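You operate a simulated robot arm through the tools that you are given. There is no shell and no other tool.

The job below is to be done with a simulated two-armed robot. You get a single attempt, and the scene is never put back.

JOB
Pick up the steel can with the latest date from the ledge of the deep tub with one hand, pass it to the other hand and put it on the shelf of the tubes table. Set down upright: steel can.

The check looks at the end state, three seconds after you hand in, the way a careful person would. Anything else that was tipped, shoved, dropped, spilled or broken makes it a failure.

ROBOT AND FRAMES
Two 7-joint arms with two-finger parallel grippers on one trunk, on a base that moves. Base frame: it is fixed to the floor where the robot stands at the start and does not move with it; the origin is under the middle of the robot, x ahead of it, y to its left, z up. Lengths are in mm, angles in rad, forces in N, time in s.
The left shoulder is at the start at [30, 119, 935], the right one opposite. With the tool pointing down near the work surface each hand reaches from about 280 to 680 mm from the robot's upright axis, wherever it stands, measured 20 degrees to its own side. Places, roughly: shelf of the tubes table [-800, -2500, 300]; steel can [-2500, -2000, 750]. Payload 3.43 kg a hand.
The tool frame of a hand sits at the grasp point between the pads (the TCP): z along the fingers, y along the line on which they close. The tips reach 30 mm beyond it. Largest opening 94 mm; finger width 28, thickness 10; the body of the gripper, 50 by 96 mm, starts 55 mm behind the TCP.
Orientation is that of the tool frame in the base frame, as a unit quaternion [w, x, y, z]. With the fingers straight down and closing along the base's y, the tool's x points along the base's -x, its y along +y and its z along -z.

CONTROLS
- The arms move only by the tool nudge_tool. It takes "left_commands", "right_commands" or both (then of equal length, played together; a hand with none holds still); each is a list of rows, each a list of 3 entries, a list of its own where there are three numbers: the shift along the tool's x, y, z in units of 20 mm (1.0 is 20 mm), then the turn, a rotation vector about the tool's x, y, z in units of 4 degrees (1.0 is 4 degrees), then the gripper command, from -1 (shut) to 1 (fully open), values between in proportion. In form: [[[x, y, z], [ax, ay, az], fingers], ...]. A call has 1 to 20 rows; each row shifts and turns the commanded pose from where the row before left it, along the tool's axes as they then stand. A call with a number of a shift or a turn outside -1 to 1 is refused whole. A row lasts 0.2 s, in which the tool goes at most 50 mm and 0.15 rad; a call with a longer step from one row to the next is refused whole, and so is a gripper value outside its range. Where a pose cannot be reached the arm comes as near as it can. A force on the tool above 40 N (or 10 N above the force at the start of the call, whichever is more), or a blocked arm, ends the call early, and 0.2 s more pass. Each finger travels about 72 mm/s and halts on what it meets, pressing with about 32 N; the grip force reading is that of the motor and also rises with nothing between the fingers. The clock runs only during rows and for 0.2 s after the last one: add rows that do not move to give the fingers time. The reply holds the time, the measured pose of the TCP, the force on the tool along the base axes, the opening and the grip force, in the units named above and with some noise, with the torque about the TCP (base axes, N m) and any sound that the robot's microphone picked up.
- Cameras (640 x 400 px; columns grow to the right, rows downward): "scene" is now at [55.2, 8, 1656.9]; the picture's right is [0.10, -1.00, 0.00], its down [-0.64, -0.06, -0.77] and it looks along [0.76, 0.08, -0.64] (base axes); focal length 272 px, centre (320, 200). "left" rides on the left gripper at [76, -14, -102] in its tool frame; the picture's right is [0.18, 0.98, 0.00], its down [-0.75, 0.14, -0.64] and it looks along [-0.63, 0.12, 0.77] (tool axes); focal length 243 px, centre (320, 200). "right" rides on the right gripper at [76, 14, -102] in its tool frame; the picture's right is [-0.18, 0.98, 0.00], its down [-0.75, -0.14, -0.64] and it looks along [-0.63, -0.12, 0.77] (tool axes); focal length 243 px, centre (320, 200).
- get_image(camera): a new picture of that camera. No time passes.
- lift_body(by): moves the trunk up (or, below 0, down) by that many mm; the arms and the scene camera ride with it, the base frame stays. It gives what a move gives, with no picture.
- base_move(legs): drives the robot by 1 to 6 legs, each [ahead, turn to the left] in mm and rad, along the robot's own axes; the way and the turn of a leg run together, so that a leg with both is an arc; at most 1500 mm and 3.142 rad a leg. The arms and the cameras ride along, it lands a little off, and it stops where it bumps. It gives what a move gives.
- turn_head(pan, tilt): turns the head with the scene camera to pan (to the left, within 2.496 rad either way) and tilt (down, from -0.506 to 1.204), counted from straight ahead of the robot. It gives what a move gives.
- pixel_to_xyz(camera, pixels): for up to 12 pixels [column, row] of the newest picture of that camera ("zoom" is the newest enlarged one), the place [x, y, z] in the base frame of the surface seen there, good to about 2 mm. No time passes.
- enlarge(camera, box): a new picture of the part [left, top, right, bottom] of that camera's present view, enlarged. No time passes.
- finish_job(): hands the job in; it is judged then, once.

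Leave the grippers open and the arms clear of the work at the hand-in unless told otherwise.

The tools are called after "Emit:" by a JSON object that holds its "name" and its "arguments". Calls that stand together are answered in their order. nudge_tool: Moves the arms, as the interface text tells. Its arguments: {"type":"object","properties":{"left_commands":{"type":"array","items":{"type":"array"}},"right_commands":{"type":"array","items":{"type":"array"}}},"required":[]} The other tools are called the same way: lift_body (by) moves the trunk up or down; base_move (legs) drives the base; turn_head (pan, tilt) turns the head that bears the scene camera; get_image (camera) takes a picture; pixel_to_xyz (camera, pixels) gives the place of the surface under pixels of a picture; enlarge (camera, box) takes an enlarged picture of a part of a camera's view; finish_job () hands the job in.

At the start:

```text
clock: 0.0
left_position: [466.6, 241.3, 1046.2]
left_orientation: [0.0, 0.0, 1.0, 0.0]
left_force: [0.0, -1.2, 0.2]
left_torque: [-0.03, 0.01, -0.02]
left_gripper_width: 94.0
left_grip_force: 0.1
right_position: [340.5, -127.2, 1032.8]
right_orientation: [0.0, 0.0, 1.0, 0.0]
right_force: [-0.3, -0.2, -0.4]
right_torque: [0.02, -0.01, 0.0]
right_gripper_width: 93.9
right_grip_force: 0.0
trunk travel left (down, up): [-200.0, 210.0]
robot x, y, heading: [1.2, -2.1, -0.003]
head pan, tilt (commanded): [0.099, 0.696]
```

scene: 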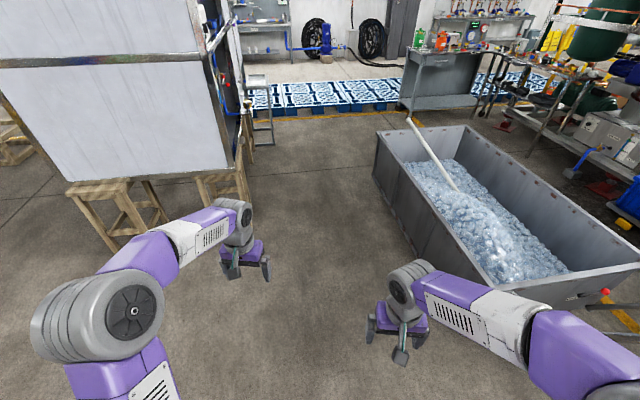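
right: 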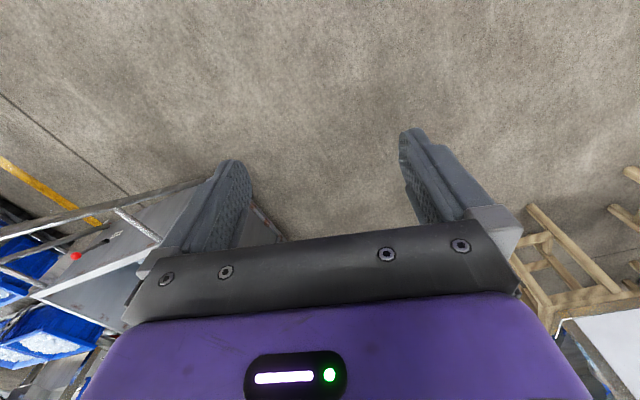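
left: 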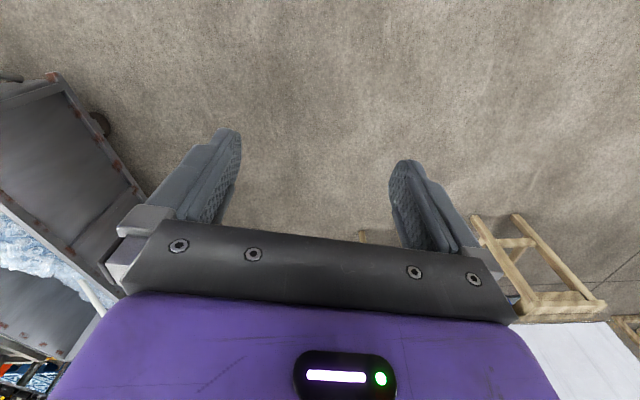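

The picture shows the area ahead of the robot; the can and the tubes table are behind me to the right. I'll turn the head to the right to look there.

Emit:
{"name": "turn_head", "arguments": {"pan": -2.4, "tilt": 0.4}}

Emit:
{"name": "get_image", "arguments": {"camera": "scene"}}

```text
clock: 2.3
left_position: [467.4, 243.7, 1045.9]
left_orientation: [0.0, 0.0, 1.0, 0.0]
left_force: [0.1, -0.5, 0.1]
left_torque: [-0.01, 0.0, -0.02]
left_gripper_width: 93.9
left_grip_force: 0.0
right_position: [340.9, -126.8, 1032.1]
right_orientation: [-0.001, 0.001, 1.0, 0.0]
right_force: [0.1, 0.1, 0.5]
right_torque: [0.0, -0.03, 0.0]
right_gripper_width: 93.8
right_grip_force: 0.0
trunk travel left (down, up): [-200.0, 210.0]
robot x, y, heading: [2.9, 2.3, 0.003]
head pan, tilt (commanded): [-2.4, 0.4]
```

```text
taken
```

scene: 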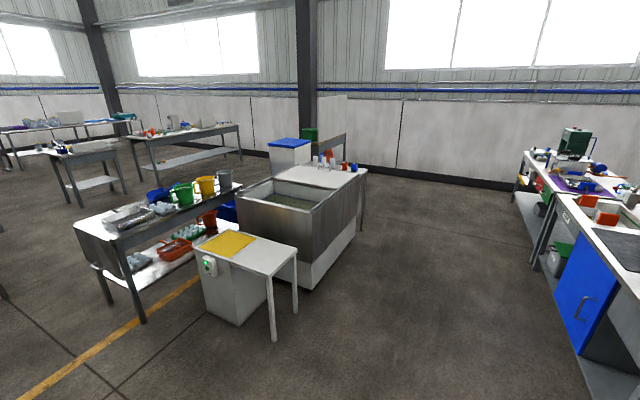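

I see a deep tub with a white ledge at about (320,170) with small items on it, a cabinet with a yellow mat at (245,255), and a table with a lower shelf at (160,220). I'll measure positions and enlarge.

Emit:
{"name": "pixel_to_xyz", "arguments": {"camera": "scene", "pixels": [[320, 175], [345, 165], [322, 160], [245, 200], [305, 215], [300, 285], [230, 243], [160, 212], [190, 255], [145, 318], [275, 338], [300, 310]]}}

Emit:
{"name": "enlarge", "arguments": {"camera": "scene", "box": [230, 120, 390, 220]}}

Emit:
{"name": "enlarge", "arguments": {"camera": "scene", "box": [60, 160, 316, 350]}}

```text
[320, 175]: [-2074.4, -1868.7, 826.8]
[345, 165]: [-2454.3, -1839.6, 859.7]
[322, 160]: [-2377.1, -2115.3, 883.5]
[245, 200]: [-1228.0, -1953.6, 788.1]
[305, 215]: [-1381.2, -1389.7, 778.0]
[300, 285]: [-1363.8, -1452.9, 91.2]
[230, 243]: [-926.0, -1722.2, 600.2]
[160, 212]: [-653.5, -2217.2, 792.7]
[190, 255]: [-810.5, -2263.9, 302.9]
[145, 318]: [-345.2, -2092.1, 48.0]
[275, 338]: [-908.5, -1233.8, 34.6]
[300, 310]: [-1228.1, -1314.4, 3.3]
```

```text
4.00 times, centred on (310, 170) of scene
```

zoom: 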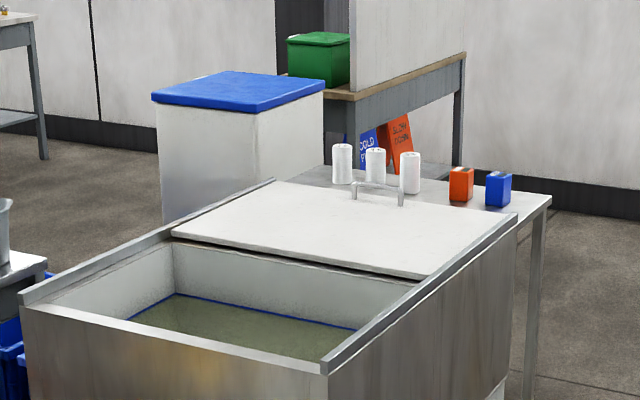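

```text
2.11 times, centred on (188, 255) of scene
```

zoom: 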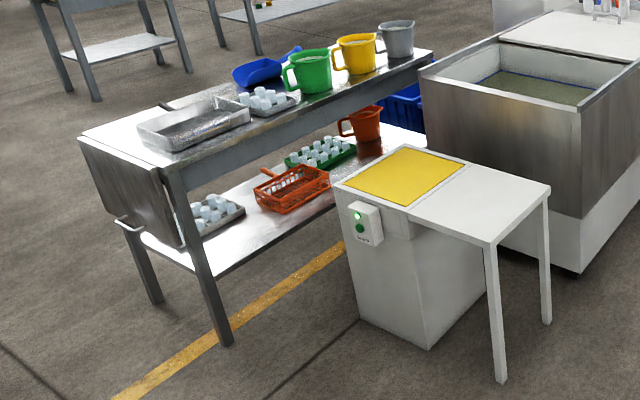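

The ledge table behind the tub bears three white cans and two boxes (orange, blue). I'll measure them and the surrounding layout.

Emit:
{"name": "pixel_to_xyz", "arguments": {"camera": "scene", "pixels": [[315.5, 163], [324, 164], [332.5, 166], [345, 167], [354, 168], [367, 170], [350, 172], [362, 225], [358, 173], [270, 210], [236, 194], [313, 190]]}}

Emit:
{"name": "pixel_to_xyz", "arguments": {"camera": "scene", "pixels": [[76, 224], [115, 240], [242, 184], [200, 180], [107, 303], [185, 285], [155, 282], [198, 245], [245, 233], [298, 252], [274, 276], [205, 318]]}}

```text
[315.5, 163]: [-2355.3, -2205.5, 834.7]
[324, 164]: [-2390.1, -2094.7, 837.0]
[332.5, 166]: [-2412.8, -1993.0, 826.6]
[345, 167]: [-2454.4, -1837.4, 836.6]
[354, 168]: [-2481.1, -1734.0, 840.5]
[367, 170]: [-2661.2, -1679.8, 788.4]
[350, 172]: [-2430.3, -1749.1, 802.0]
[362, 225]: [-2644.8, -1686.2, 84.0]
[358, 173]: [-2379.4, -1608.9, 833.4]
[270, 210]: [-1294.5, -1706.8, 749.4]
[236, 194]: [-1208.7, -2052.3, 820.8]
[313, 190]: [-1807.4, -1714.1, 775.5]
```

```text
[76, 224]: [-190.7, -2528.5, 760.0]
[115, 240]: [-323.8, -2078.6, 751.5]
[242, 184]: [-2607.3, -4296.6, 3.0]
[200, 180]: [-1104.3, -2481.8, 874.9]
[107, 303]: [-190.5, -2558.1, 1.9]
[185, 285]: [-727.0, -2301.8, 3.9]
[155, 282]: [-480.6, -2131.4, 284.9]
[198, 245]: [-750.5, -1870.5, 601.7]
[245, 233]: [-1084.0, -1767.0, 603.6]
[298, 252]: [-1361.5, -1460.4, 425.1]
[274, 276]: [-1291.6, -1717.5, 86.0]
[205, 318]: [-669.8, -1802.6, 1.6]
```

I have the layout of the tub, ledge and the tubes table. Before driving I'll look around at the rest of the floor.

Emit:
{"name": "turn_head", "arguments": {"pan": 2.45, "tilt": 0.5}}

Emit:
{"name": "get_image", "arguments": {"camera": "scene"}}

Emit:
{"name": "turn_head", "arguments": {"pan": -1.5, "tilt": 0.5}}

Emit:
{"name": "get_image", "arguments": {"camera": "scene"}}

```text
clock: 6.1
left_position: [466.6, 242.1, 1046.0]
left_orientation: [0.001, 0.0, 1.0, 0.0]
left_force: [-0.5, 0.1, -0.3]
left_torque: [0.01, 0.0, 0.04]
left_gripper_width: 94.1
left_grip_force: 0.1
right_position: [341.2, -127.3, 1031.3]
right_orientation: [0.0, 0.001, 1.0, 0.0]
right_force: [0.7, 0.2, 0.3]
right_torque: [0.02, 0.0, -0.01]
right_gripper_width: 94.1
right_grip_force: 0.1
trunk travel left (down, up): [-200.0, 210.0]
robot x, y, heading: [-1.5, 0.3, -0.002]
head pan, tilt (commanded): [2.45, 0.499]
```

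```text
taken
```

scene: 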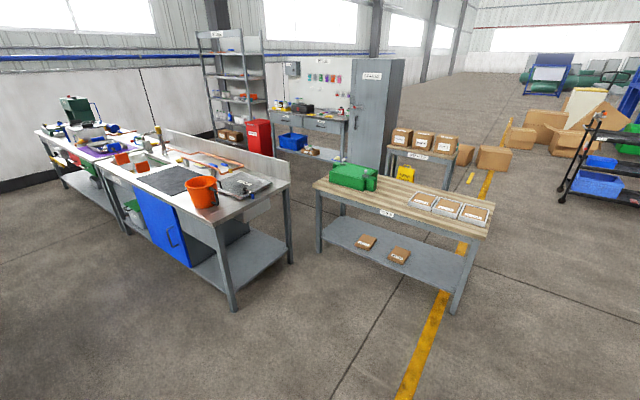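

```text
clock: 9.3
left_position: [468.1, 242.6, 1045.6]
left_orientation: [0.0, 0.001, 1.0, 0.0]
left_force: [0.7, -0.9, 0.9]
left_torque: [-0.02, -0.02, -0.01]
left_gripper_width: 94.2
left_grip_force: 0.1
right_position: [339.1, -127.9, 1032.9]
right_orientation: [0.0, 0.0, 1.0, -0.001]
right_force: [0.2, 0.5, -0.5]
right_torque: [-0.01, 0.03, 0.01]
right_gripper_width: 94.0
right_grip_force: 0.0
trunk travel left (down, up): [-200.0, 210.0]
robot x, y, heading: [-1.2, -3.8, 0.002]
head pan, tilt (commanded): [-1.499, 0.499]
```

```text
taken
```

scene: 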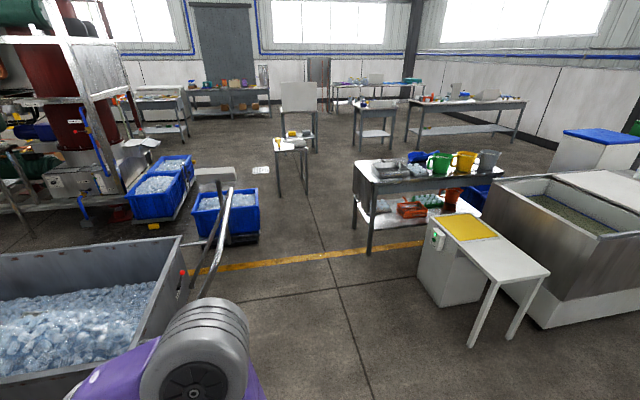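

I'll check clearances near the robot by looking ahead again, left and right, before turning the base.

Emit:
{"name": "pixel_to_xyz", "arguments": {"camera": "scene", "pixels": [[205, 290], [225, 215], [178, 280], [180, 240], [10, 340], [222, 188], [470, 345], [505, 345], [372, 250], [440, 300]]}}

Emit:
{"name": "turn_head", "arguments": {"pan": 0.8, "tilt": 0.7}}

Emit:
{"name": "get_image", "arguments": {"camera": "scene"}}

```text
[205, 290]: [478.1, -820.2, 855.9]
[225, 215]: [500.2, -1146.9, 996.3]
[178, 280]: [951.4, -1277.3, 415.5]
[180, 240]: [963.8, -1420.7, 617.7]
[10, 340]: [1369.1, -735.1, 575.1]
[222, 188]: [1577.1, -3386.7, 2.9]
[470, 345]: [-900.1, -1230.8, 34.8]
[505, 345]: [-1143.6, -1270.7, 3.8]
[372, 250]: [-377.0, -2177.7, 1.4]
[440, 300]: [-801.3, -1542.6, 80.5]
```

```text
clock: 11.5
left_position: [467.2, 242.6, 1045.9]
left_orientation: [0.001, 0.0, 1.0, 0.0]
left_force: [0.9, 0.6, -0.1]
left_torque: [0.01, 0.01, -0.04]
left_gripper_width: 94.1
left_grip_force: 0.2
right_position: [341.3, -128.4, 1032.5]
right_orientation: [0.0, 0.0, 1.0, -0.001]
right_force: [0.3, -0.1, -0.1]
right_torque: [-0.02, 0.0, -0.03]
right_gripper_width: 94.1
right_grip_force: 0.0
trunk travel left (down, up): [-200.0, 210.0]
robot x, y, heading: [1.3, 1.0, -0.003]
head pan, tilt (commanded): [0.799, 0.7]
```

```text
taken
```

scene: 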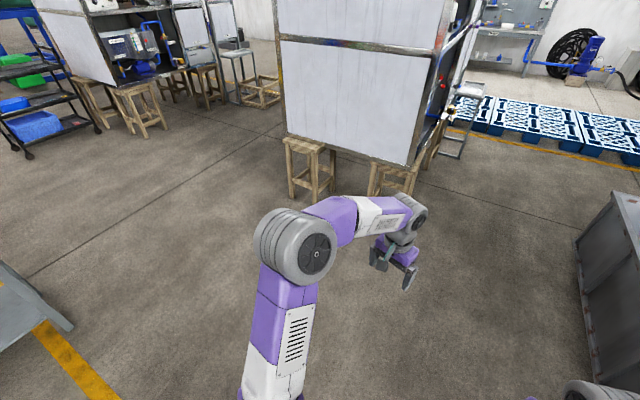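

Measuring the white board and left-hand table clearance.

Emit:
{"name": "pixel_to_xyz", "arguments": {"camera": "scene", "pixels": [[405, 163], [285, 132], [375, 192], [300, 200], [65, 330], [0, 345], [598, 215], [600, 350]]}}

Emit:
{"name": "turn_head", "arguments": {"pan": 2.0, "tilt": 0.8}}

Emit:
{"name": "get_image", "arguments": {"camera": "scene"}}

```text
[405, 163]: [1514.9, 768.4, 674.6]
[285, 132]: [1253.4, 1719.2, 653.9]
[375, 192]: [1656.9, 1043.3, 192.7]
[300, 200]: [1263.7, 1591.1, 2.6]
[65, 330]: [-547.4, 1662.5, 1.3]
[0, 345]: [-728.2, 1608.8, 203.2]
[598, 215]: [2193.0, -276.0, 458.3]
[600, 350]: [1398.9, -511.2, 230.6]
```

```text
clock: 12.9
left_position: [466.9, 242.0, 1045.0]
left_orientation: [0.001, 0.0, 1.0, 0.001]
left_force: [-0.3, -0.3, 0.3]
left_torque: [0.01, -0.01, -0.02]
left_gripper_width: 93.9
left_grip_force: 0.0
right_position: [341.2, -126.7, 1032.5]
right_orientation: [0.0, 0.0, 1.0, 0.001]
right_force: [0.9, 0.4, 0.5]
right_torque: [-0.03, -0.01, 0.01]
right_gripper_width: 93.9
right_grip_force: 0.1
trunk travel left (down, up): [-200.0, 210.0]
robot x, y, heading: [-2.9, -0.6, 0.003]
head pan, tilt (commanded): [2.0, 0.799]
```

```text
taken
```

scene: 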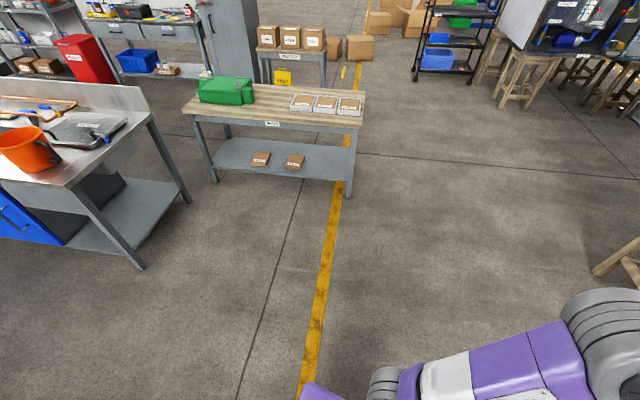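

Emit:
{"name": "pixel_to_xyz", "arguments": {"camera": "scene", "pixels": [[140, 267], [67, 190], [55, 245], [350, 195], [185, 105], [300, 395], [345, 190]]}}

```text
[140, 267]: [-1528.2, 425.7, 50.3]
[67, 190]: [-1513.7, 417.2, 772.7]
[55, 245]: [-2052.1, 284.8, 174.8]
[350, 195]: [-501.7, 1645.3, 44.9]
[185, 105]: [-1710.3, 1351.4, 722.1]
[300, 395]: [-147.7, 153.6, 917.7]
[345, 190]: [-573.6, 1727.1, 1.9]
```

The aisle between tub (y≈-1400…-1600) and the blue table (y≈300–400) is wide and free. I'll turn right and drive down the aisle for a closer look at the ledge.

Emit:
{"name": "base_move", "arguments": {"legs": [[0, -2.79], [1500, 0]]}}

Emit:
{"name": "turn_head", "arguments": {"pan": 0.6, "tilt": 0.5}}

Emit:
{"name": "get_image", "arguments": {"camera": "scene"}}

```text
clock: 26.9
left_position: [-1792.0, -871.9, 1044.8]
left_orientation: [0.0, 0.987, 0.163, 0.0]
left_force: [-0.5, -1.2, 0.2]
left_torque: [0.01, 0.01, -0.01]
left_gripper_width: 94.0
left_grip_force: 0.0
right_position: [-1790.5, -480.8, 1031.1]
right_orientation: [0.0, 0.987, 0.164, 0.0]
right_force: [-0.4, -0.1, -0.5]
right_torque: [0.03, 0.01, 0.02]
right_gripper_width: 93.9
right_grip_force: 0.0
trunk travel left (down, up): [-200.0, 210.0]
robot x, y, heading: [-1428.2, -488.2, -2.817]
head pan, tilt (commanded): [2.0, 0.799]
```

```text
clock: 28.5
left_position: [-1791.6, -872.4, 1045.1]
left_orientation: [0.001, 0.987, 0.163, 0.0]
left_force: [-0.1, 0.0, 0.6]
left_torque: [0.01, 0.01, 0.03]
left_gripper_width: 94.1
left_grip_force: 0.2
right_position: [-1791.4, -479.9, 1032.4]
right_orientation: [0.0, 0.987, 0.163, 0.0]
right_force: [0.9, -0.5, 0.9]
right_torque: [-0.01, 0.01, -0.02]
right_gripper_width: 94.2
right_grip_force: 0.1
trunk travel left (down, up): [-200.0, 210.0]
robot x, y, heading: [-1429.5, -495.8, -2.816]
head pan, tilt (commanded): [0.6, 0.499]
```

```text
taken
```

scene: 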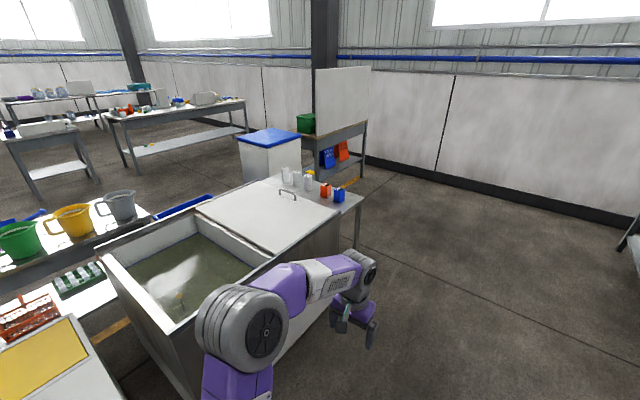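

I can see the ledge with its items at (300–345, 170–195). I'll enlarge it and measure the ledge edges and obstacles behind.

Emit:
{"name": "enlarge", "arguments": {"camera": "scene", "box": [256, 140, 384, 220]}}

Emit:
{"name": "pixel_to_xyz", "arguments": {"camera": "scene", "pixels": [[284, 176], [295, 181], [308, 184], [325, 192], [339, 196], [362, 195], [358, 247], [345, 215], [317, 130], [365, 185], [290, 200], [335, 208]]}}

```text
5.00 times, centred on (320, 180) of scene
```

zoom: 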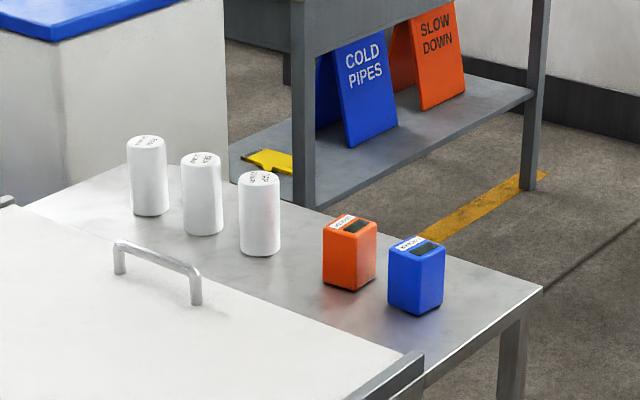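

```text
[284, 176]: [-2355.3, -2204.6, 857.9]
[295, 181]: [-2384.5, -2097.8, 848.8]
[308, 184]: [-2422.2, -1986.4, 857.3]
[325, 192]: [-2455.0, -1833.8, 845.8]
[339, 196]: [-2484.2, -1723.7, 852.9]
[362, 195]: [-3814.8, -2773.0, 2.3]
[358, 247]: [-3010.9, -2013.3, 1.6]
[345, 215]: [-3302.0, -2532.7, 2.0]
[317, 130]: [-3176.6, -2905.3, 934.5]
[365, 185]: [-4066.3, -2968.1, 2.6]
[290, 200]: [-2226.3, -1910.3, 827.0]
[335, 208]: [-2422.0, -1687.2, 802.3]
```

The three cans are white with print on their tops (dates likely). I'll measure ledge edges and the table behind using the zoom.

Emit:
{"name": "pixel_to_xyz", "arguments": {"camera": "zoom", "pixels": [[538, 288], [300, 210], [430, 250], [126, 165], [303, 195], [530, 175], [320, 200], [420, 385], [30, 200], [510, 310], [525, 200], [225, 150]]}}

Emit:
{"name": "enlarge", "arguments": {"camera": "scene", "box": [276, 162, 316, 187]}}

```text
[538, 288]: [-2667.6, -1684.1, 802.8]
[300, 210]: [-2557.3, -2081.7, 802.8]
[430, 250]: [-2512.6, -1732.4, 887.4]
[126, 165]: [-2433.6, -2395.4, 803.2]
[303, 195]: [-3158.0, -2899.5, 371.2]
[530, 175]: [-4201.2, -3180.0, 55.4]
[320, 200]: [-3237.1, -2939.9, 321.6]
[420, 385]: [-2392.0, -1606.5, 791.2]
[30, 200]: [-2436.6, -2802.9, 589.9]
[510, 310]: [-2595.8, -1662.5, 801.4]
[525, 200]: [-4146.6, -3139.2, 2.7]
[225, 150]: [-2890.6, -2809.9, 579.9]
```

```text
16.00 times, centred on (296, 174) of scene
```

zoom: 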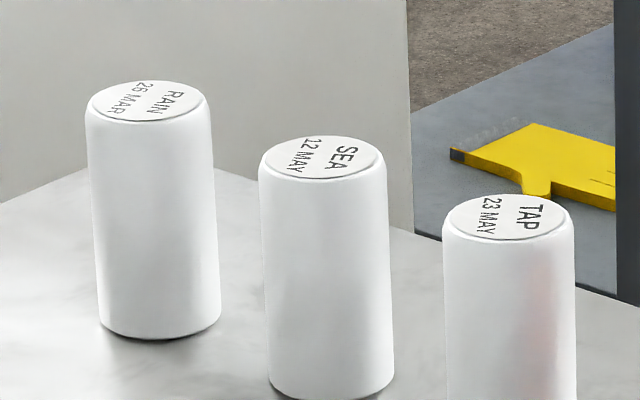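

The can tops read RAIN 26 MAR, SEA 12 MAY, TAP 23 MAY – so the rightmost one (TAP 23 MAY, at ≈(-2435,-2010)) appears to have the latest date. I'll confirm up close later. Now I'll look at the tubes table shelf from here to plan the placing.

Emit:
{"name": "turn_head", "arguments": {"pan": 1.6, "tilt": 0.5}}

Emit:
{"name": "get_image", "arguments": {"camera": "scene"}}

Emit:
{"name": "enlarge", "arguments": {"camera": "scene", "box": [160, 110, 480, 310]}}

```text
clock: 29.7
left_position: [-1792.0, -872.6, 1046.0]
left_orientation: [0.0, 0.986, 0.164, 0.0]
left_force: [0.7, 0.1, -0.9]
left_torque: [-0.01, 0.0, -0.02]
left_gripper_width: 94.0
left_grip_force: 0.1
right_position: [-1791.4, -480.3, 1033.2]
right_orientation: [0.0, 0.986, 0.164, 0.0]
right_force: [-0.5, -0.7, 0.6]
right_torque: [0.0, 0.03, -0.02]
right_gripper_width: 94.1
right_grip_force: 0.1
trunk travel left (down, up): [-200.0, 210.0]
robot x, y, heading: [-1424.9, -492.3, -2.816]
head pan, tilt (commanded): [1.6, 0.499]
```

```text
taken
```

scene: 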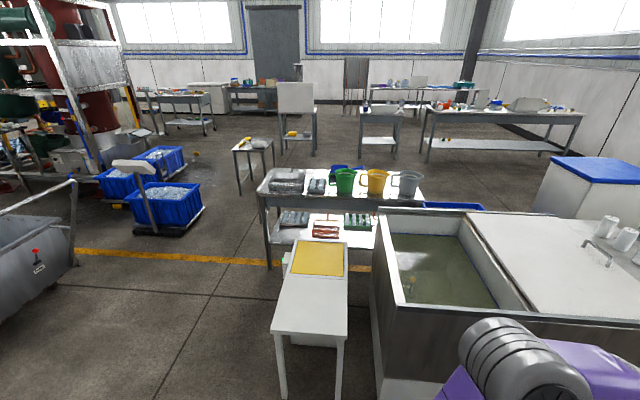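

```text
2.00 times, centred on (320, 210) of scene
```

zoom: 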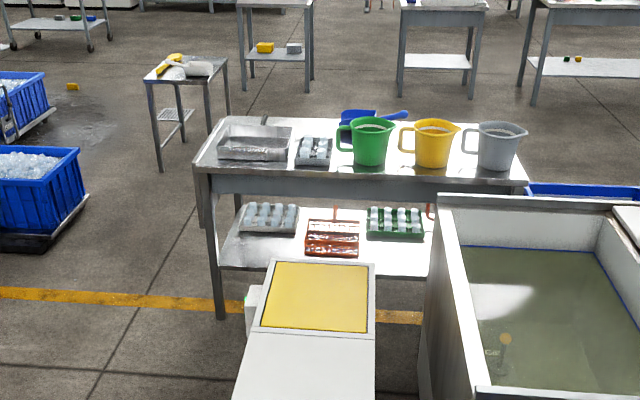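

Measuring the shelf's front edge, objects on it and surrounding obstacles.

Emit:
{"name": "pixel_to_xyz", "arguments": {"camera": "zoom", "pixels": [[228, 262], [250, 245], [260, 262], [300, 245], [270, 230], [330, 250], [300, 225], [395, 235], [220, 315], [425, 250], [200, 170], [520, 182]]}}

Emit:
{"name": "pixel_to_xyz", "arguments": {"camera": "zoom", "pixels": [[375, 263], [265, 263], [246, 310], [236, 390], [366, 390], [160, 172], [205, 155], [445, 205], [437, 380], [400, 290], [150, 70], [200, 225]]}}

```text
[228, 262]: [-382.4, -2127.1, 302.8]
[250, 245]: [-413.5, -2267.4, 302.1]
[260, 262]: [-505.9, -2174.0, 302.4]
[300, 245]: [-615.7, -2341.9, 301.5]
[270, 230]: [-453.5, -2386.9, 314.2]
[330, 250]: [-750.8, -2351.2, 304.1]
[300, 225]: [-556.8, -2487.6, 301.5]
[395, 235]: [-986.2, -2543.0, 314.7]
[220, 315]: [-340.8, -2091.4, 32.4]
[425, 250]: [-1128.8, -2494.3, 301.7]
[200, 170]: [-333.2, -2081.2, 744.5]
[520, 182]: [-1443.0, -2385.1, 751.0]
```

```text
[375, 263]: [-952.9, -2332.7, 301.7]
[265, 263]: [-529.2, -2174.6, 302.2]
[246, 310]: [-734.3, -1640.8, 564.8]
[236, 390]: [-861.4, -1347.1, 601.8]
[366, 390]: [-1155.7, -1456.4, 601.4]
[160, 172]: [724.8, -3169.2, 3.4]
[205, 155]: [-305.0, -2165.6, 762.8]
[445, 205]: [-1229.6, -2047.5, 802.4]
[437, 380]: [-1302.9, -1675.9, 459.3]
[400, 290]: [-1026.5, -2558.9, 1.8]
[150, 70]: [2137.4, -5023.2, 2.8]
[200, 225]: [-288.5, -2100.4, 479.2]
```

Shelf's front strip left of the cabinet is free: around (-480,-2224). My plan: pick with the left hand from the far side of the ledge, hand over to the right hand, place from the near-left side of the tubes table. Now I look ahead toward the far side of the ledge.

Emit:
{"name": "turn_head", "arguments": {"pan": 0.1, "tilt": 0.5}}

Emit:
{"name": "get_image", "arguments": {"camera": "scene"}}

```text
clock: 31.3
left_position: [-1792.1, -872.3, 1045.8]
left_orientation: [0.0, 0.987, 0.164, 0.0]
left_force: [0.3, -0.1, -0.2]
left_torque: [0.02, -0.02, -0.01]
left_gripper_width: 94.0
left_grip_force: 0.1
right_position: [-1792.5, -480.8, 1032.6]
right_orientation: [0.0, 0.987, 0.164, 0.0]
right_force: [-0.2, -0.2, 0.4]
right_torque: [-0.06, 0.01, 0.01]
right_gripper_width: 94.0
right_grip_force: 0.1
trunk travel left (down, up): [-200.0, 210.0]
robot x, y, heading: [-1428.2, -491.0, -2.813]
head pan, tilt (commanded): [0.099, 0.499]
```

```text
taken
```

scene: 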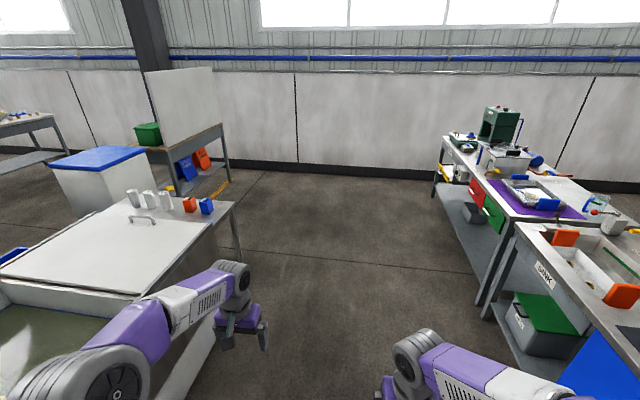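

Emit:
{"name": "pixel_to_xyz", "arguments": {"camera": "scene", "pixels": [[481, 300], [436, 193], [330, 178], [228, 180], [150, 150], [205, 190], [240, 262], [300, 220]]}}

```text
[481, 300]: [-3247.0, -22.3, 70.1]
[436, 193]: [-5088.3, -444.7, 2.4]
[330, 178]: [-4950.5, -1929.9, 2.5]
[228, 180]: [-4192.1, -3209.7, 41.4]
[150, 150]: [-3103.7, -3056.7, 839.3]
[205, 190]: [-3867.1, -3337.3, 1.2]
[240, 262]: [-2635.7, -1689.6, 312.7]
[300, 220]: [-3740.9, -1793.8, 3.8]
```

The floor beyond is clear. Let me look down at my own base to gauge its footprint.

Emit:
{"name": "turn_head", "arguments": {"pan": 0.0, "tilt": 1.2}}

Emit:
{"name": "get_image", "arguments": {"camera": "scene"}}

```text
clock: 32.4
left_position: [-1793.3, -870.8, 1046.0]
left_orientation: [-0.001, 0.987, 0.164, -0.001]
left_force: [0.4, -0.2, -0.7]
left_torque: [-0.01, 0.01, -0.01]
left_gripper_width: 94.1
left_grip_force: 0.0
right_position: [-1790.7, -480.0, 1032.6]
right_orientation: [-0.001, 0.987, 0.163, 0.0]
right_force: [-0.5, -0.3, -0.2]
right_torque: [0.0, -0.03, 0.01]
right_gripper_width: 94.0
right_grip_force: 0.2
trunk travel left (down, up): [-200.0, 210.0]
robot x, y, heading: [-1429.8, -491.5, -2.821]
head pan, tilt (commanded): [0.0, 1.201]
```

```text
taken
```

scene: 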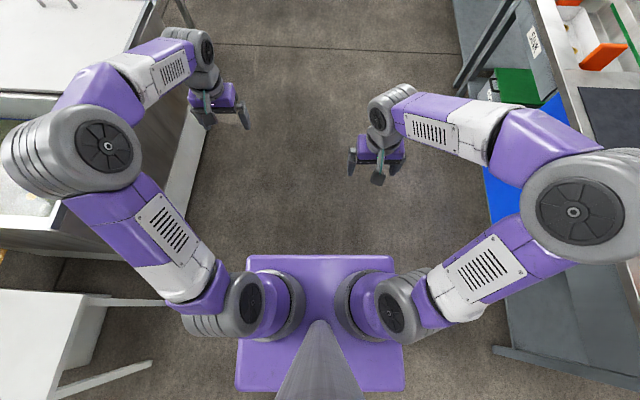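

Emit:
{"name": "pixel_to_xyz", "arguments": {"camera": "scene", "pixels": [[255, 260], [385, 260], [400, 385], [240, 385], [10, 150], [70, 190], [630, 200], [580, 212], [320, 262]]}}

```text
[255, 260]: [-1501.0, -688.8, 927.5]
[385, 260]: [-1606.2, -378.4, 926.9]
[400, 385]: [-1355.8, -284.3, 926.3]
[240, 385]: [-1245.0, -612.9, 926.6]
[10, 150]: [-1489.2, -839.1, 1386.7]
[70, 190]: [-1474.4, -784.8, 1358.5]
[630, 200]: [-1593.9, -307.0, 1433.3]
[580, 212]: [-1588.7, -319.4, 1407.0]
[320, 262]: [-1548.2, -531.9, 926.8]
```

The trunk slab extends about 135 mm ahead of the axis and ±165 mm sideways; the base hides below it. Now I drive to the far side of the ledge: a waypoint at about (-3100,-1150), then south, then turn to face the ledge.

Emit:
{"name": "base_move", "arguments": {"legs": [[0, 0.058], [1500, 0], [290, 0], [0, 1.19]]}}

Emit:
{"name": "turn_head", "arguments": {"pan": 0.3, "tilt": 0.6}}

Emit:
{"name": "get_image", "arguments": {"camera": "scene"}}

```text
clock: 44.8
left_position: [-2847.2, -1645.6, 1045.7]
left_orientation: [0.0, 0.712, 0.703, 0.0]
left_force: [0.0, 0.3, 0.0]
left_torque: [0.01, -0.01, -0.02]
left_gripper_width: 94.1
left_grip_force: 0.1
right_position: [-3214.7, -1515.0, 1031.6]
right_orientation: [-0.001, 0.712, 0.702, 0.0]
right_force: [0.0, -0.8, 0.0]
right_torque: [0.01, 0.0, 0.02]
right_gripper_width: 93.9
right_grip_force: 0.1
trunk travel left (down, up): [-200.0, 210.0]
robot x, y, heading: [-3085.9, -1177.1, -1.585]
head pan, tilt (commanded): [0.0, 1.201]
```

```text
clock: 45.8
left_position: [-2847.1, -1645.2, 1045.9]
left_orientation: [0.0, 0.712, 0.702, 0.001]
left_force: [-0.6, 0.7, 0.7]
left_torque: [0.01, -0.03, 0.03]
left_gripper_width: 94.1
left_grip_force: 0.1
right_position: [-3214.1, -1513.9, 1031.5]
right_orientation: [0.0, 0.711, 0.703, 0.0]
right_force: [-0.7, 0.7, -0.5]
right_torque: [0.0, 0.02, -0.01]
right_gripper_width: 93.8
right_grip_force: 0.1
trunk travel left (down, up): [-200.0, 210.0]
robot x, y, heading: [-3083.5, -1173.6, -1.587]
head pan, tilt (commanded): [0.3, 0.6]
```

```text
taken
```

scene: 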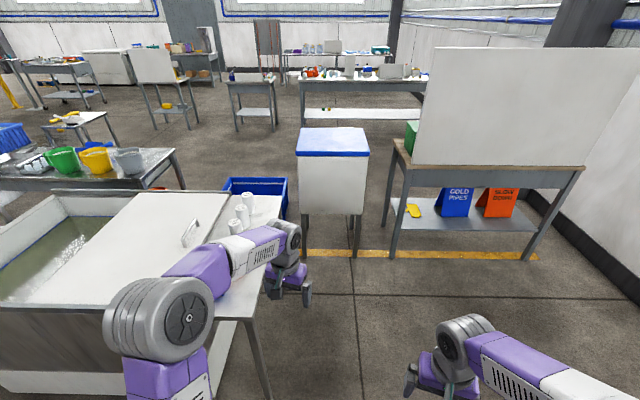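

Emit:
{"name": "pixel_to_xyz", "arguments": {"camera": "scene", "pixels": [[354, 254], [306, 248], [360, 218], [392, 255], [300, 200], [405, 150], [265, 395], [330, 300], [350, 340]]}}

```text
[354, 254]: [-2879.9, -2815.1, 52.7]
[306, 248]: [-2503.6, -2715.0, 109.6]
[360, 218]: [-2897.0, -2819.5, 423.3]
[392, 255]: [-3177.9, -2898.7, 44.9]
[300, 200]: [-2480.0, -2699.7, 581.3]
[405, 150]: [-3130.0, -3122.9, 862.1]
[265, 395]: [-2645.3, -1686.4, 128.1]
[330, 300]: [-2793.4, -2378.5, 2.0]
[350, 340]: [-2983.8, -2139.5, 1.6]
```

The passage is free. I'll drive 1000 mm ahead (south) and turn left to face the ledge from its far side.

Emit:
{"name": "base_move", "arguments": {"legs": [[1020, 0], [0, 1.803]]}}

Emit:
{"name": "turn_head", "arguments": {"pan": 0.0, "tilt": 0.75}}

Emit:
{"name": "get_image", "arguments": {"camera": "scene"}}

```text
clock: 55.5
left_position: [-2703.7, -1860.4, 1045.8]
left_orientation: [0.0, -0.108, 0.994, -0.001]
left_force: [-0.2, 0.1, 0.1]
left_torque: [-0.02, 0.0, 0.01]
left_gripper_width: 94.0
left_grip_force: 0.1
right_position: [-2747.1, -2250.5, 1032.2]
right_orientation: [0.0, -0.108, 0.994, 0.0]
right_force: [0.3, 0.5, 0.2]
right_torque: [-0.02, 0.02, 0.0]
right_gripper_width: 93.9
right_grip_force: 0.0
trunk travel left (down, up): [-200.0, 210.0]
robot x, y, heading: [-3108.0, -2200.7, 0.218]
head pan, tilt (commanded): [0.3, 0.6]
```

```text
clock: 56.2
left_position: [-2703.2, -1863.1, 1045.4]
left_orientation: [0.0, -0.107, 0.994, 0.0]
left_force: [-0.7, 0.5, 0.0]
left_torque: [0.01, 0.01, -0.04]
left_gripper_width: 94.1
left_grip_force: 0.1
right_position: [-2749.6, -2249.6, 1032.9]
right_orientation: [0.001, -0.108, 0.994, 0.0]
right_force: [-0.5, 0.4, 0.5]
right_torque: [-0.01, -0.01, 0.0]
right_gripper_width: 94.0
right_grip_force: 0.0
trunk travel left (down, up): [-200.0, 210.0]
robot x, y, heading: [-3108.2, -2195.8, 0.217]
head pan, tilt (commanded): [0.0, 0.75]
```

```text
taken
```

scene: 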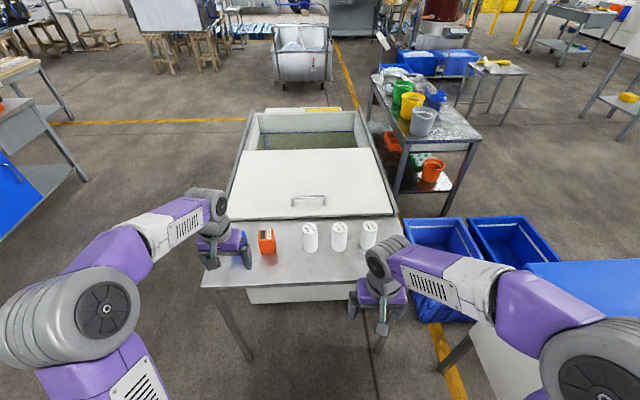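

Facing the ledge. The three cans at (310,237), (339,237), (368,235); enlarge to read tops.

Emit:
{"name": "enlarge", "arguments": {"camera": "scene", "box": [236, 212, 396, 312]}}

Emit:
{"name": "enlarge", "arguments": {"camera": "scene", "box": [296, 215, 384, 255]}}

Emit:
{"name": "pixel_to_xyz", "arguments": {"camera": "zoom", "pixels": [[104, 75], [104, 225], [45, 150], [165, 150], [104, 50], [104, 98]]}}

```text
4.00 times, centred on (316, 262) of scene
```

zoom: 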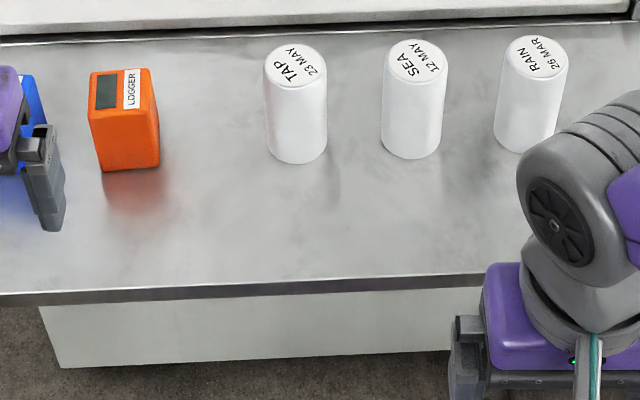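

```text
7.27 times, centred on (340, 235) of scene
```

zoom: 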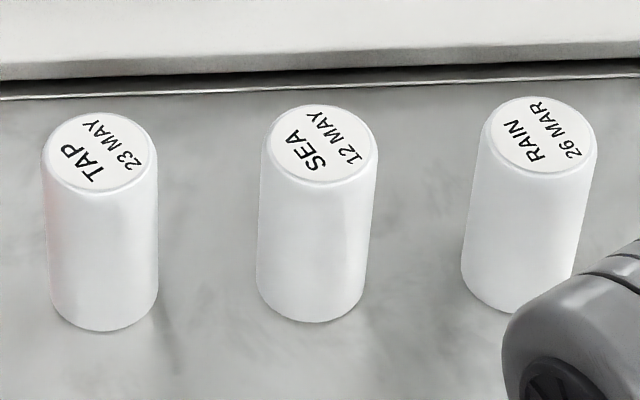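

```text
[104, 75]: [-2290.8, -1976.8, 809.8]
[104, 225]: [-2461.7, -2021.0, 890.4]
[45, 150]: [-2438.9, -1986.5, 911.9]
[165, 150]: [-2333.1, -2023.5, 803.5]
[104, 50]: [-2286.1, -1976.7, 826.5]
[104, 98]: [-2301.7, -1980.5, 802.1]
```

TAP 23 MAY (leftmost from here, zoom (100,150)) is the latest. I'll measure its top, sides and base.

Emit:
{"name": "pixel_to_xyz", "arguments": {"camera": "zoom", "pixels": [[100, 152], [48, 152], [152, 152], [100, 116], [100, 188], [105, 260], [105, 326], [105, 345], [318, 143], [540, 134], [200, 330], [52, 300]]}}

```text
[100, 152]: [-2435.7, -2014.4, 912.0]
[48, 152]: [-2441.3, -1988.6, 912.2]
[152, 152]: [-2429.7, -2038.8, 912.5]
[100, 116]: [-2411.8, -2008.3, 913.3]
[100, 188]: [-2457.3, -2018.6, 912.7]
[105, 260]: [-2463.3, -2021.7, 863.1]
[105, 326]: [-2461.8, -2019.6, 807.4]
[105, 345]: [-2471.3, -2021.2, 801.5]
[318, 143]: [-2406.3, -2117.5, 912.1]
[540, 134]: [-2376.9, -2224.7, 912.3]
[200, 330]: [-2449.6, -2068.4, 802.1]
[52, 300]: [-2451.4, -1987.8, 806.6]
```

Can: centre (-2435.5,-2014), top z 912, ledge z 802, diameter about 56; neighbours 108 mm away. I'll shift the base a bit closer, so that the can is ~520 mm from the axis slightly left of centre, and align with the ledge (heading 0.272).

Emit:
{"name": "base_move", "arguments": {"legs": [[0, -0.42], [207, 0], [0, 0.476]]}}

Emit:
{"name": "get_image", "arguments": {"camera": "scene"}}

Emit:
{"name": "get_image", "arguments": {"camera": "left"}}

```text
clock: 60.5
left_position: [-2523.8, -1878.1, 1044.7]
left_orientation: [0.0, -0.139, 0.99, 0.0]
left_force: [-0.3, 0.4, -0.1]
left_torque: [-0.02, 0.02, 0.03]
left_gripper_width: 94.0
left_grip_force: 0.1
right_position: [-2543.2, -2269.5, 1033.8]
right_orientation: [0.0, -0.139, 0.99, 0.001]
right_force: [0.8, -0.3, 0.4]
right_torque: [-0.02, 0.0, 0.0]
right_gripper_width: 94.0
right_grip_force: 0.0
trunk travel left (down, up): [-200.0, 210.0]
robot x, y, heading: [-2904.7, -2240.1, 0.279]
head pan, tilt (commanded): [0.0, 0.75]
```

```text
taken
```

scene: 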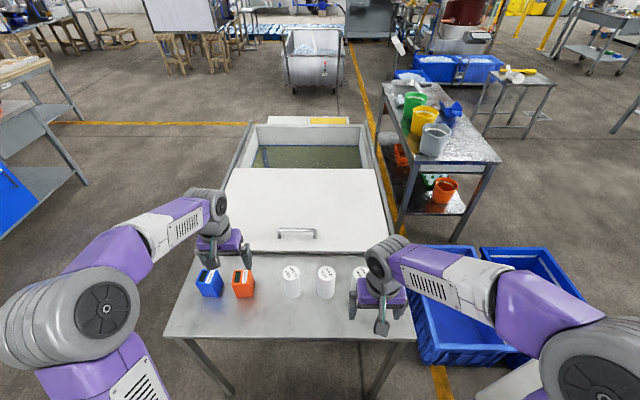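

```text
taken
```

left: 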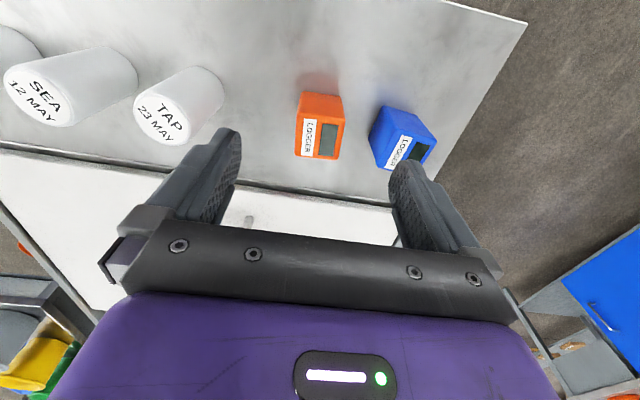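

I'll re-measure TAP's top from both cameras: scene (291,270) and left (163,120).

Emit:
{"name": "enlarge", "arguments": {"camera": "scene", "box": [260, 250, 356, 310]}}

Emit:
{"name": "pixel_to_xyz", "arguments": {"camera": "left", "pixels": [[163, 120], [137, 105], [188, 133], [150, 142], [172, 98], [45, 98], [320, 120], [400, 135]]}}

```text
6.67 times, centred on (308, 280) of scene
```

zoom: 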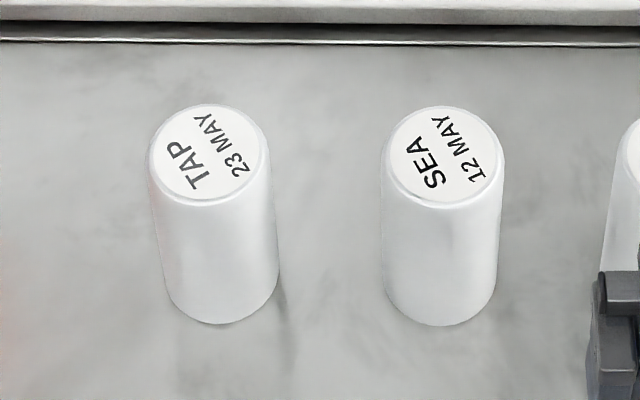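

```text
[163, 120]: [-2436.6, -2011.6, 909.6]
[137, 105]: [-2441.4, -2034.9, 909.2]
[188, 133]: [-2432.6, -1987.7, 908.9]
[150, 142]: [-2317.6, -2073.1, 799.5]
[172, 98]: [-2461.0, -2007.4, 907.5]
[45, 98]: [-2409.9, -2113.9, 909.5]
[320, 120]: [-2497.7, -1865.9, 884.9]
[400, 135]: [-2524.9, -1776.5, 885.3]
```

Emit:
{"name": "pixel_to_xyz", "arguments": {"camera": "zoom", "pixels": [[205, 153], [152, 155], [258, 150], [203, 108], [208, 197], [220, 270], [225, 318], [155, 200], [275, 230], [440, 155], [185, 300], [275, 290]]}}

```text
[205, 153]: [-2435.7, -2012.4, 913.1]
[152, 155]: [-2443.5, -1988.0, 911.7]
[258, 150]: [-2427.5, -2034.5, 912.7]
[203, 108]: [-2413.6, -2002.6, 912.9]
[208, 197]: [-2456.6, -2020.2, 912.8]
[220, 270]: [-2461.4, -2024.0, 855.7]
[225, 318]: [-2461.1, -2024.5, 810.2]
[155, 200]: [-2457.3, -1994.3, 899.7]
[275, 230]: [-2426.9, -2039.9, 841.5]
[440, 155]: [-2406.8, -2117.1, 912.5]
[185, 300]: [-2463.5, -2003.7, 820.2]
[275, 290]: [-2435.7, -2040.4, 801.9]
```

Can centre is (-2435.5,-2012), radius 28.5. The left TCP must shift by tool x −48 mm, tool y −153 mm. I'll do that at the present height (tips ~100 mm above the can tops), fingers open.

Emit:
{"name": "nudge_tool", "arguments": {"left_commands": [[[-0.3, -0.956, 0], [0, 0, 0], 1], [[-0.3, -0.956, 0], [0, 0, 0], 1], [[-0.3, -0.956, 0], [0, 0, 0], 1], [[-0.3, -0.956, 0], [0, 0, 0], 1], [[-0.3, -0.956, 0], [0, 0, 0], 1], [[-0.3, -0.956, 0], [0, 0, 0], 1], [[-0.3, -0.956, 0], [0, 0, 0], 1], [[-0.3, -0.956, 0], [0, 0, 0], 1], [[0, 0, 0], [0, 0, 0], 1], [[0, 0, 0], [0, 0, 0], 1]]}}

Emit:
{"name": "get_image", "arguments": {"camera": "left"}}

Emit:
{"name": "get_image", "arguments": {"camera": "scene"}}

```text
clock: 62.7
left_position: [-2434.4, -2012.5, 1045.4]
left_orientation: [-0.001, -0.138, 0.99, -0.001]
left_force: [-0.9, -0.7, 0.0]
left_torque: [0.02, 0.02, 0.02]
left_gripper_width: 94.0
left_grip_force: 0.1
right_position: [-2543.1, -2270.5, 1031.8]
right_orientation: [0.0, -0.137, 0.991, 0.0]
right_force: [-0.6, -0.1, -0.2]
right_torque: [0.02, 0.01, 0.01]
right_gripper_width: 94.1
right_grip_force: 0.1
trunk travel left (down, up): [-200.0, 210.0]
robot x, y, heading: [-2904.5, -2237.3, 0.276]
head pan, tilt (commanded): [0.0, 0.75]
```

```text
taken
```

left: 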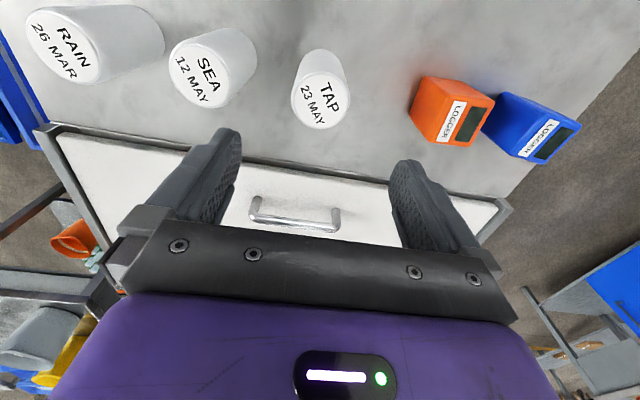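

```text
taken
```

scene: 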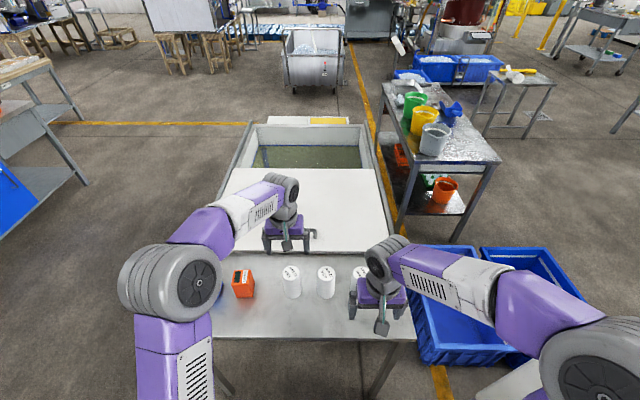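

The left hand should be directly above TAP; verify with left camera top centre (321,107).

Emit:
{"name": "pixel_to_xyz", "arguments": {"camera": "left", "pixels": [[321, 107], [294, 102], [347, 107], [320, 85], [322, 126], [203, 85]]}}

```text
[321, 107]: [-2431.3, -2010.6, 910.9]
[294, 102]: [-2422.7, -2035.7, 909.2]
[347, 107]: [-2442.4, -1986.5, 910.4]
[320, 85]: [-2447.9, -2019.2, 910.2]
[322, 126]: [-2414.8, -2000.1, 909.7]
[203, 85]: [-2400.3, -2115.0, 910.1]
```

Alignment is good. Descend 100 mm first (tips just above can top), then check.

Emit:
{"name": "nudge_tool", "arguments": {"left_commands": [[[0, 0, 1], [0, 0, 0], 1], [[0, 0, 1], [0, 0, 0], 1], [[0, 0, 1], [0, 0, 0], 1], [[0, 0, 1], [0, 0, 0], 1], [[0, 0, 0.8], [0, 0, 0], 1], [[0, 0, 0], [0, 0, 0], 1], [[0, 0, 0], [0, 0, 0], 1]]}}

Emit:
{"name": "get_image", "arguments": {"camera": "left"}}

Emit:
{"name": "enlarge", "arguments": {"camera": "scene", "box": [220, 210, 380, 310]}}

```text
clock: 64.3
left_position: [-2435.0, -2011.9, 949.9]
left_orientation: [0.001, -0.138, 0.99, 0.001]
left_force: [-0.2, -0.9, 0.3]
left_torque: [-0.01, 0.01, 0.02]
left_gripper_width: 94.1
left_grip_force: 0.0
right_position: [-2543.8, -2267.8, 1032.4]
right_orientation: [0.0, -0.139, 0.99, 0.0]
right_force: [-0.6, 0.1, -0.8]
right_torque: [-0.02, -0.03, -0.03]
right_gripper_width: 94.1
right_grip_force: 0.0
trunk travel left (down, up): [-200.0, 210.0]
robot x, y, heading: [-2907.6, -2237.4, 0.282]
head pan, tilt (commanded): [0.0, 0.75]
```

```text
taken
```

left: 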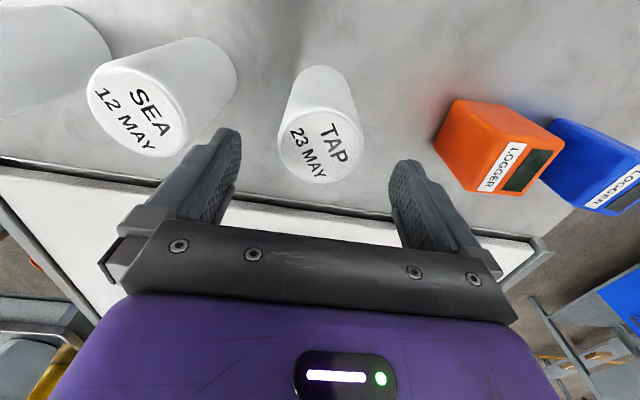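

```text
4.00 times, centred on (300, 260) of scene
```

zoom: 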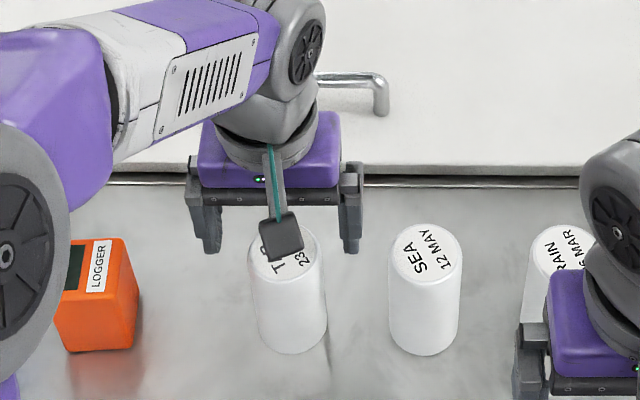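

Fingers straddle TAP cleanly. Descend another 45 mm to TCP z≈905.

Emit:
{"name": "nudge_tool", "arguments": {"left_commands": [[[0, 0, 0.75], [0, 0, 0], 1], [[0, 0, 0.75], [0, 0, 0], 1], [[0, 0, 0.75], [0, 0, 0], 1], [[0, 0, 0], [0, 0, 0], 1], [[0, 0, 0], [0, 0, 0], 1]]}}

Emit:
{"name": "get_image", "arguments": {"camera": "left"}}

Emit:
{"name": "enlarge", "arguments": {"camera": "scene", "box": [220, 210, 380, 310]}}

```text
clock: 65.5
left_position: [-2434.2, -2012.0, 903.6]
left_orientation: [0.0, -0.138, 0.99, 0.0]
left_force: [-0.6, 0.6, -0.6]
left_torque: [-0.01, 0.0, 0.01]
left_gripper_width: 94.1
left_grip_force: 0.0
right_position: [-2544.3, -2268.6, 1032.0]
right_orientation: [0.0, -0.138, 0.99, 0.0]
right_force: [-0.3, 0.6, 0.3]
right_torque: [0.01, 0.0, 0.02]
right_gripper_width: 94.1
right_grip_force: 0.2
trunk travel left (down, up): [-200.0, 210.0]
robot x, y, heading: [-2903.7, -2239.3, 0.278]
head pan, tilt (commanded): [0.0, 0.75]
```

```text
taken
```

left: 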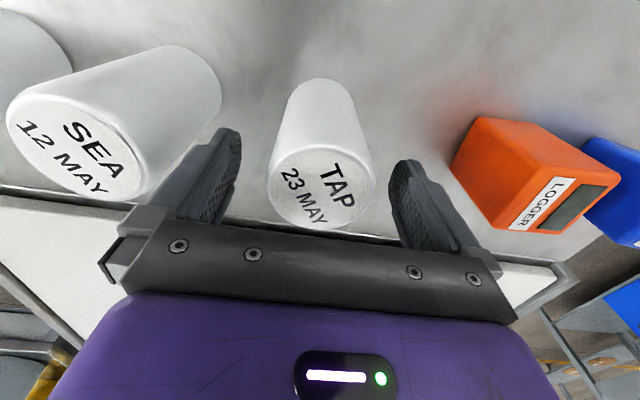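

```text
4.00 times, centred on (300, 260) of scene
```

zoom: 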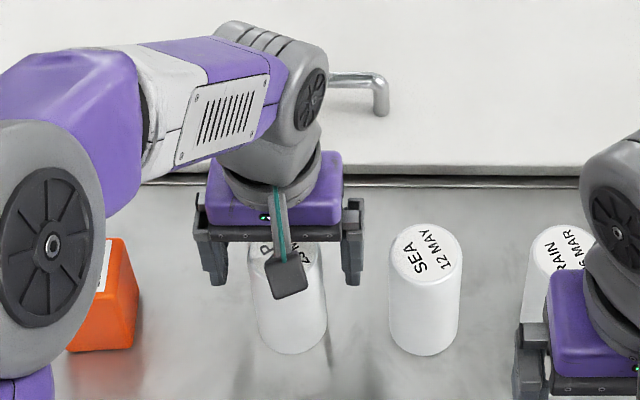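

The can sits between the pads. Now close the left gripper gradually and hold.

Emit:
{"name": "nudge_tool", "arguments": {"left_commands": [[[0, 0, 0], [0, 0, 0], 0.6], [[0, 0, 0], [0, 0, 0], 0.4], [[0, 0, 0], [0, 0, 0], 0.3], [[0, 0, 0], [0, 0, 0], 0.2], [[0, 0, 0], [0, 0, 0], 0], [[0, 0, 0], [0, 0, 0], -1], [[0, 0, 0], [0, 0, 0], -1], [[0, 0, 0], [0, 0, 0], -1]]}}

Emit:
{"name": "get_image", "arguments": {"camera": "left"}}

```text
clock: 67.3
left_position: [-2433.7, -2011.5, 904.8]
left_orientation: [0.0, -0.138, 0.99, 0.0]
left_force: [-0.9, 1.1, 1.6]
left_torque: [0.19, 0.08, 0.01]
left_gripper_width: 58.3
left_grip_force: 31.7
right_position: [-2544.3, -2269.5, 1033.6]
right_orientation: [0.0, -0.137, 0.991, 0.0]
right_force: [0.7, 0.5, 0.6]
right_torque: [0.03, -0.02, -0.01]
right_gripper_width: 94.2
right_grip_force: 0.1
trunk travel left (down, up): [-200.0, 210.0]
robot x, y, heading: [-2906.7, -2244.3, 0.276]
head pan, tilt (commanded): [0.0, 0.75]
```

```text
taken
```

left: 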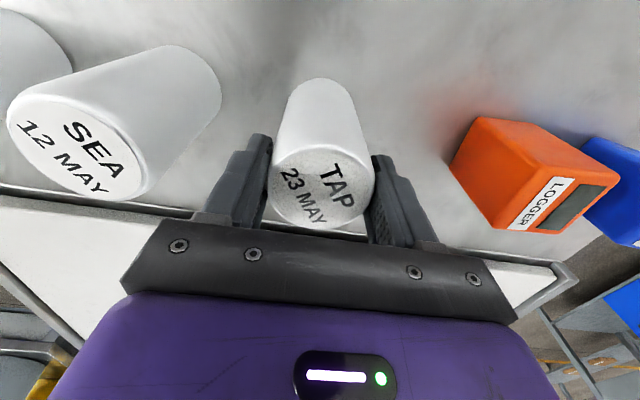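

Gripped at 58.3 mm, 31.7 N. Lift straight up slowly 40 mm and check.

Emit:
{"name": "nudge_tool", "arguments": {"left_commands": [[[0, 0, -0.3], [0, 0, 0], -1], [[0, 0, -0.4], [0, 0, 0], -1], [[0, 0, -0.6], [0, 0, 0], -1], [[0, 0, -0.7], [0, 0, 0], -1], [[0, 0, 0], [0, 0, 0], -1], [[0, 0, 0], [0, 0, 0], -1]]}}

Emit:
{"name": "get_image", "arguments": {"camera": "left"}}

Emit:
{"name": "enlarge", "arguments": {"camera": "scene", "box": [220, 210, 380, 310]}}

```text
clock: 68.7
left_position: [-2433.3, -2011.8, 942.4]
left_orientation: [0.001, -0.139, 0.99, 0.0]
left_force: [-0.5, 0.3, -3.5]
left_torque: [0.01, 0.01, -0.02]
left_gripper_width: 58.0
left_grip_force: 32.4
right_position: [-2544.1, -2268.7, 1031.3]
right_orientation: [0.0, -0.138, 0.99, 0.0]
right_force: [0.7, -0.7, 0.9]
right_torque: [-0.01, -0.02, 0.02]
right_gripper_width: 94.2
right_grip_force: 0.0
trunk travel left (down, up): [-200.0, 210.0]
robot x, y, heading: [-2907.5, -2237.8, 0.277]
head pan, tilt (commanded): [0.0, 0.75]
```

```text
taken
```

left: 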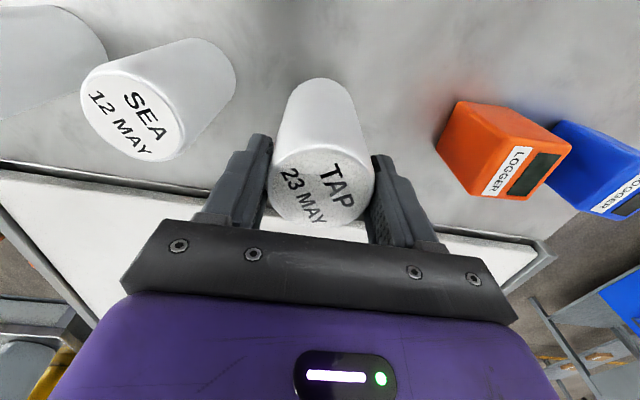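

```text
4.00 times, centred on (300, 260) of scene
```

zoom: 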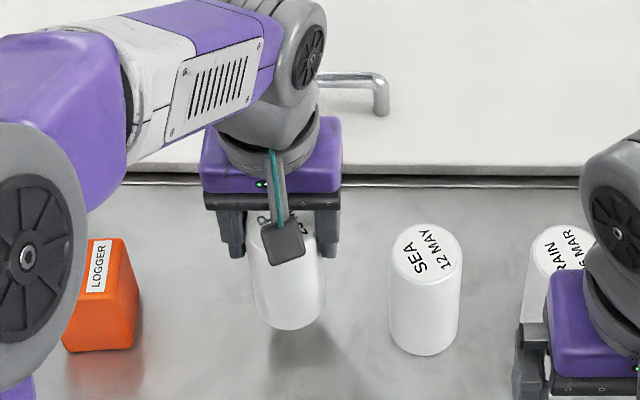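

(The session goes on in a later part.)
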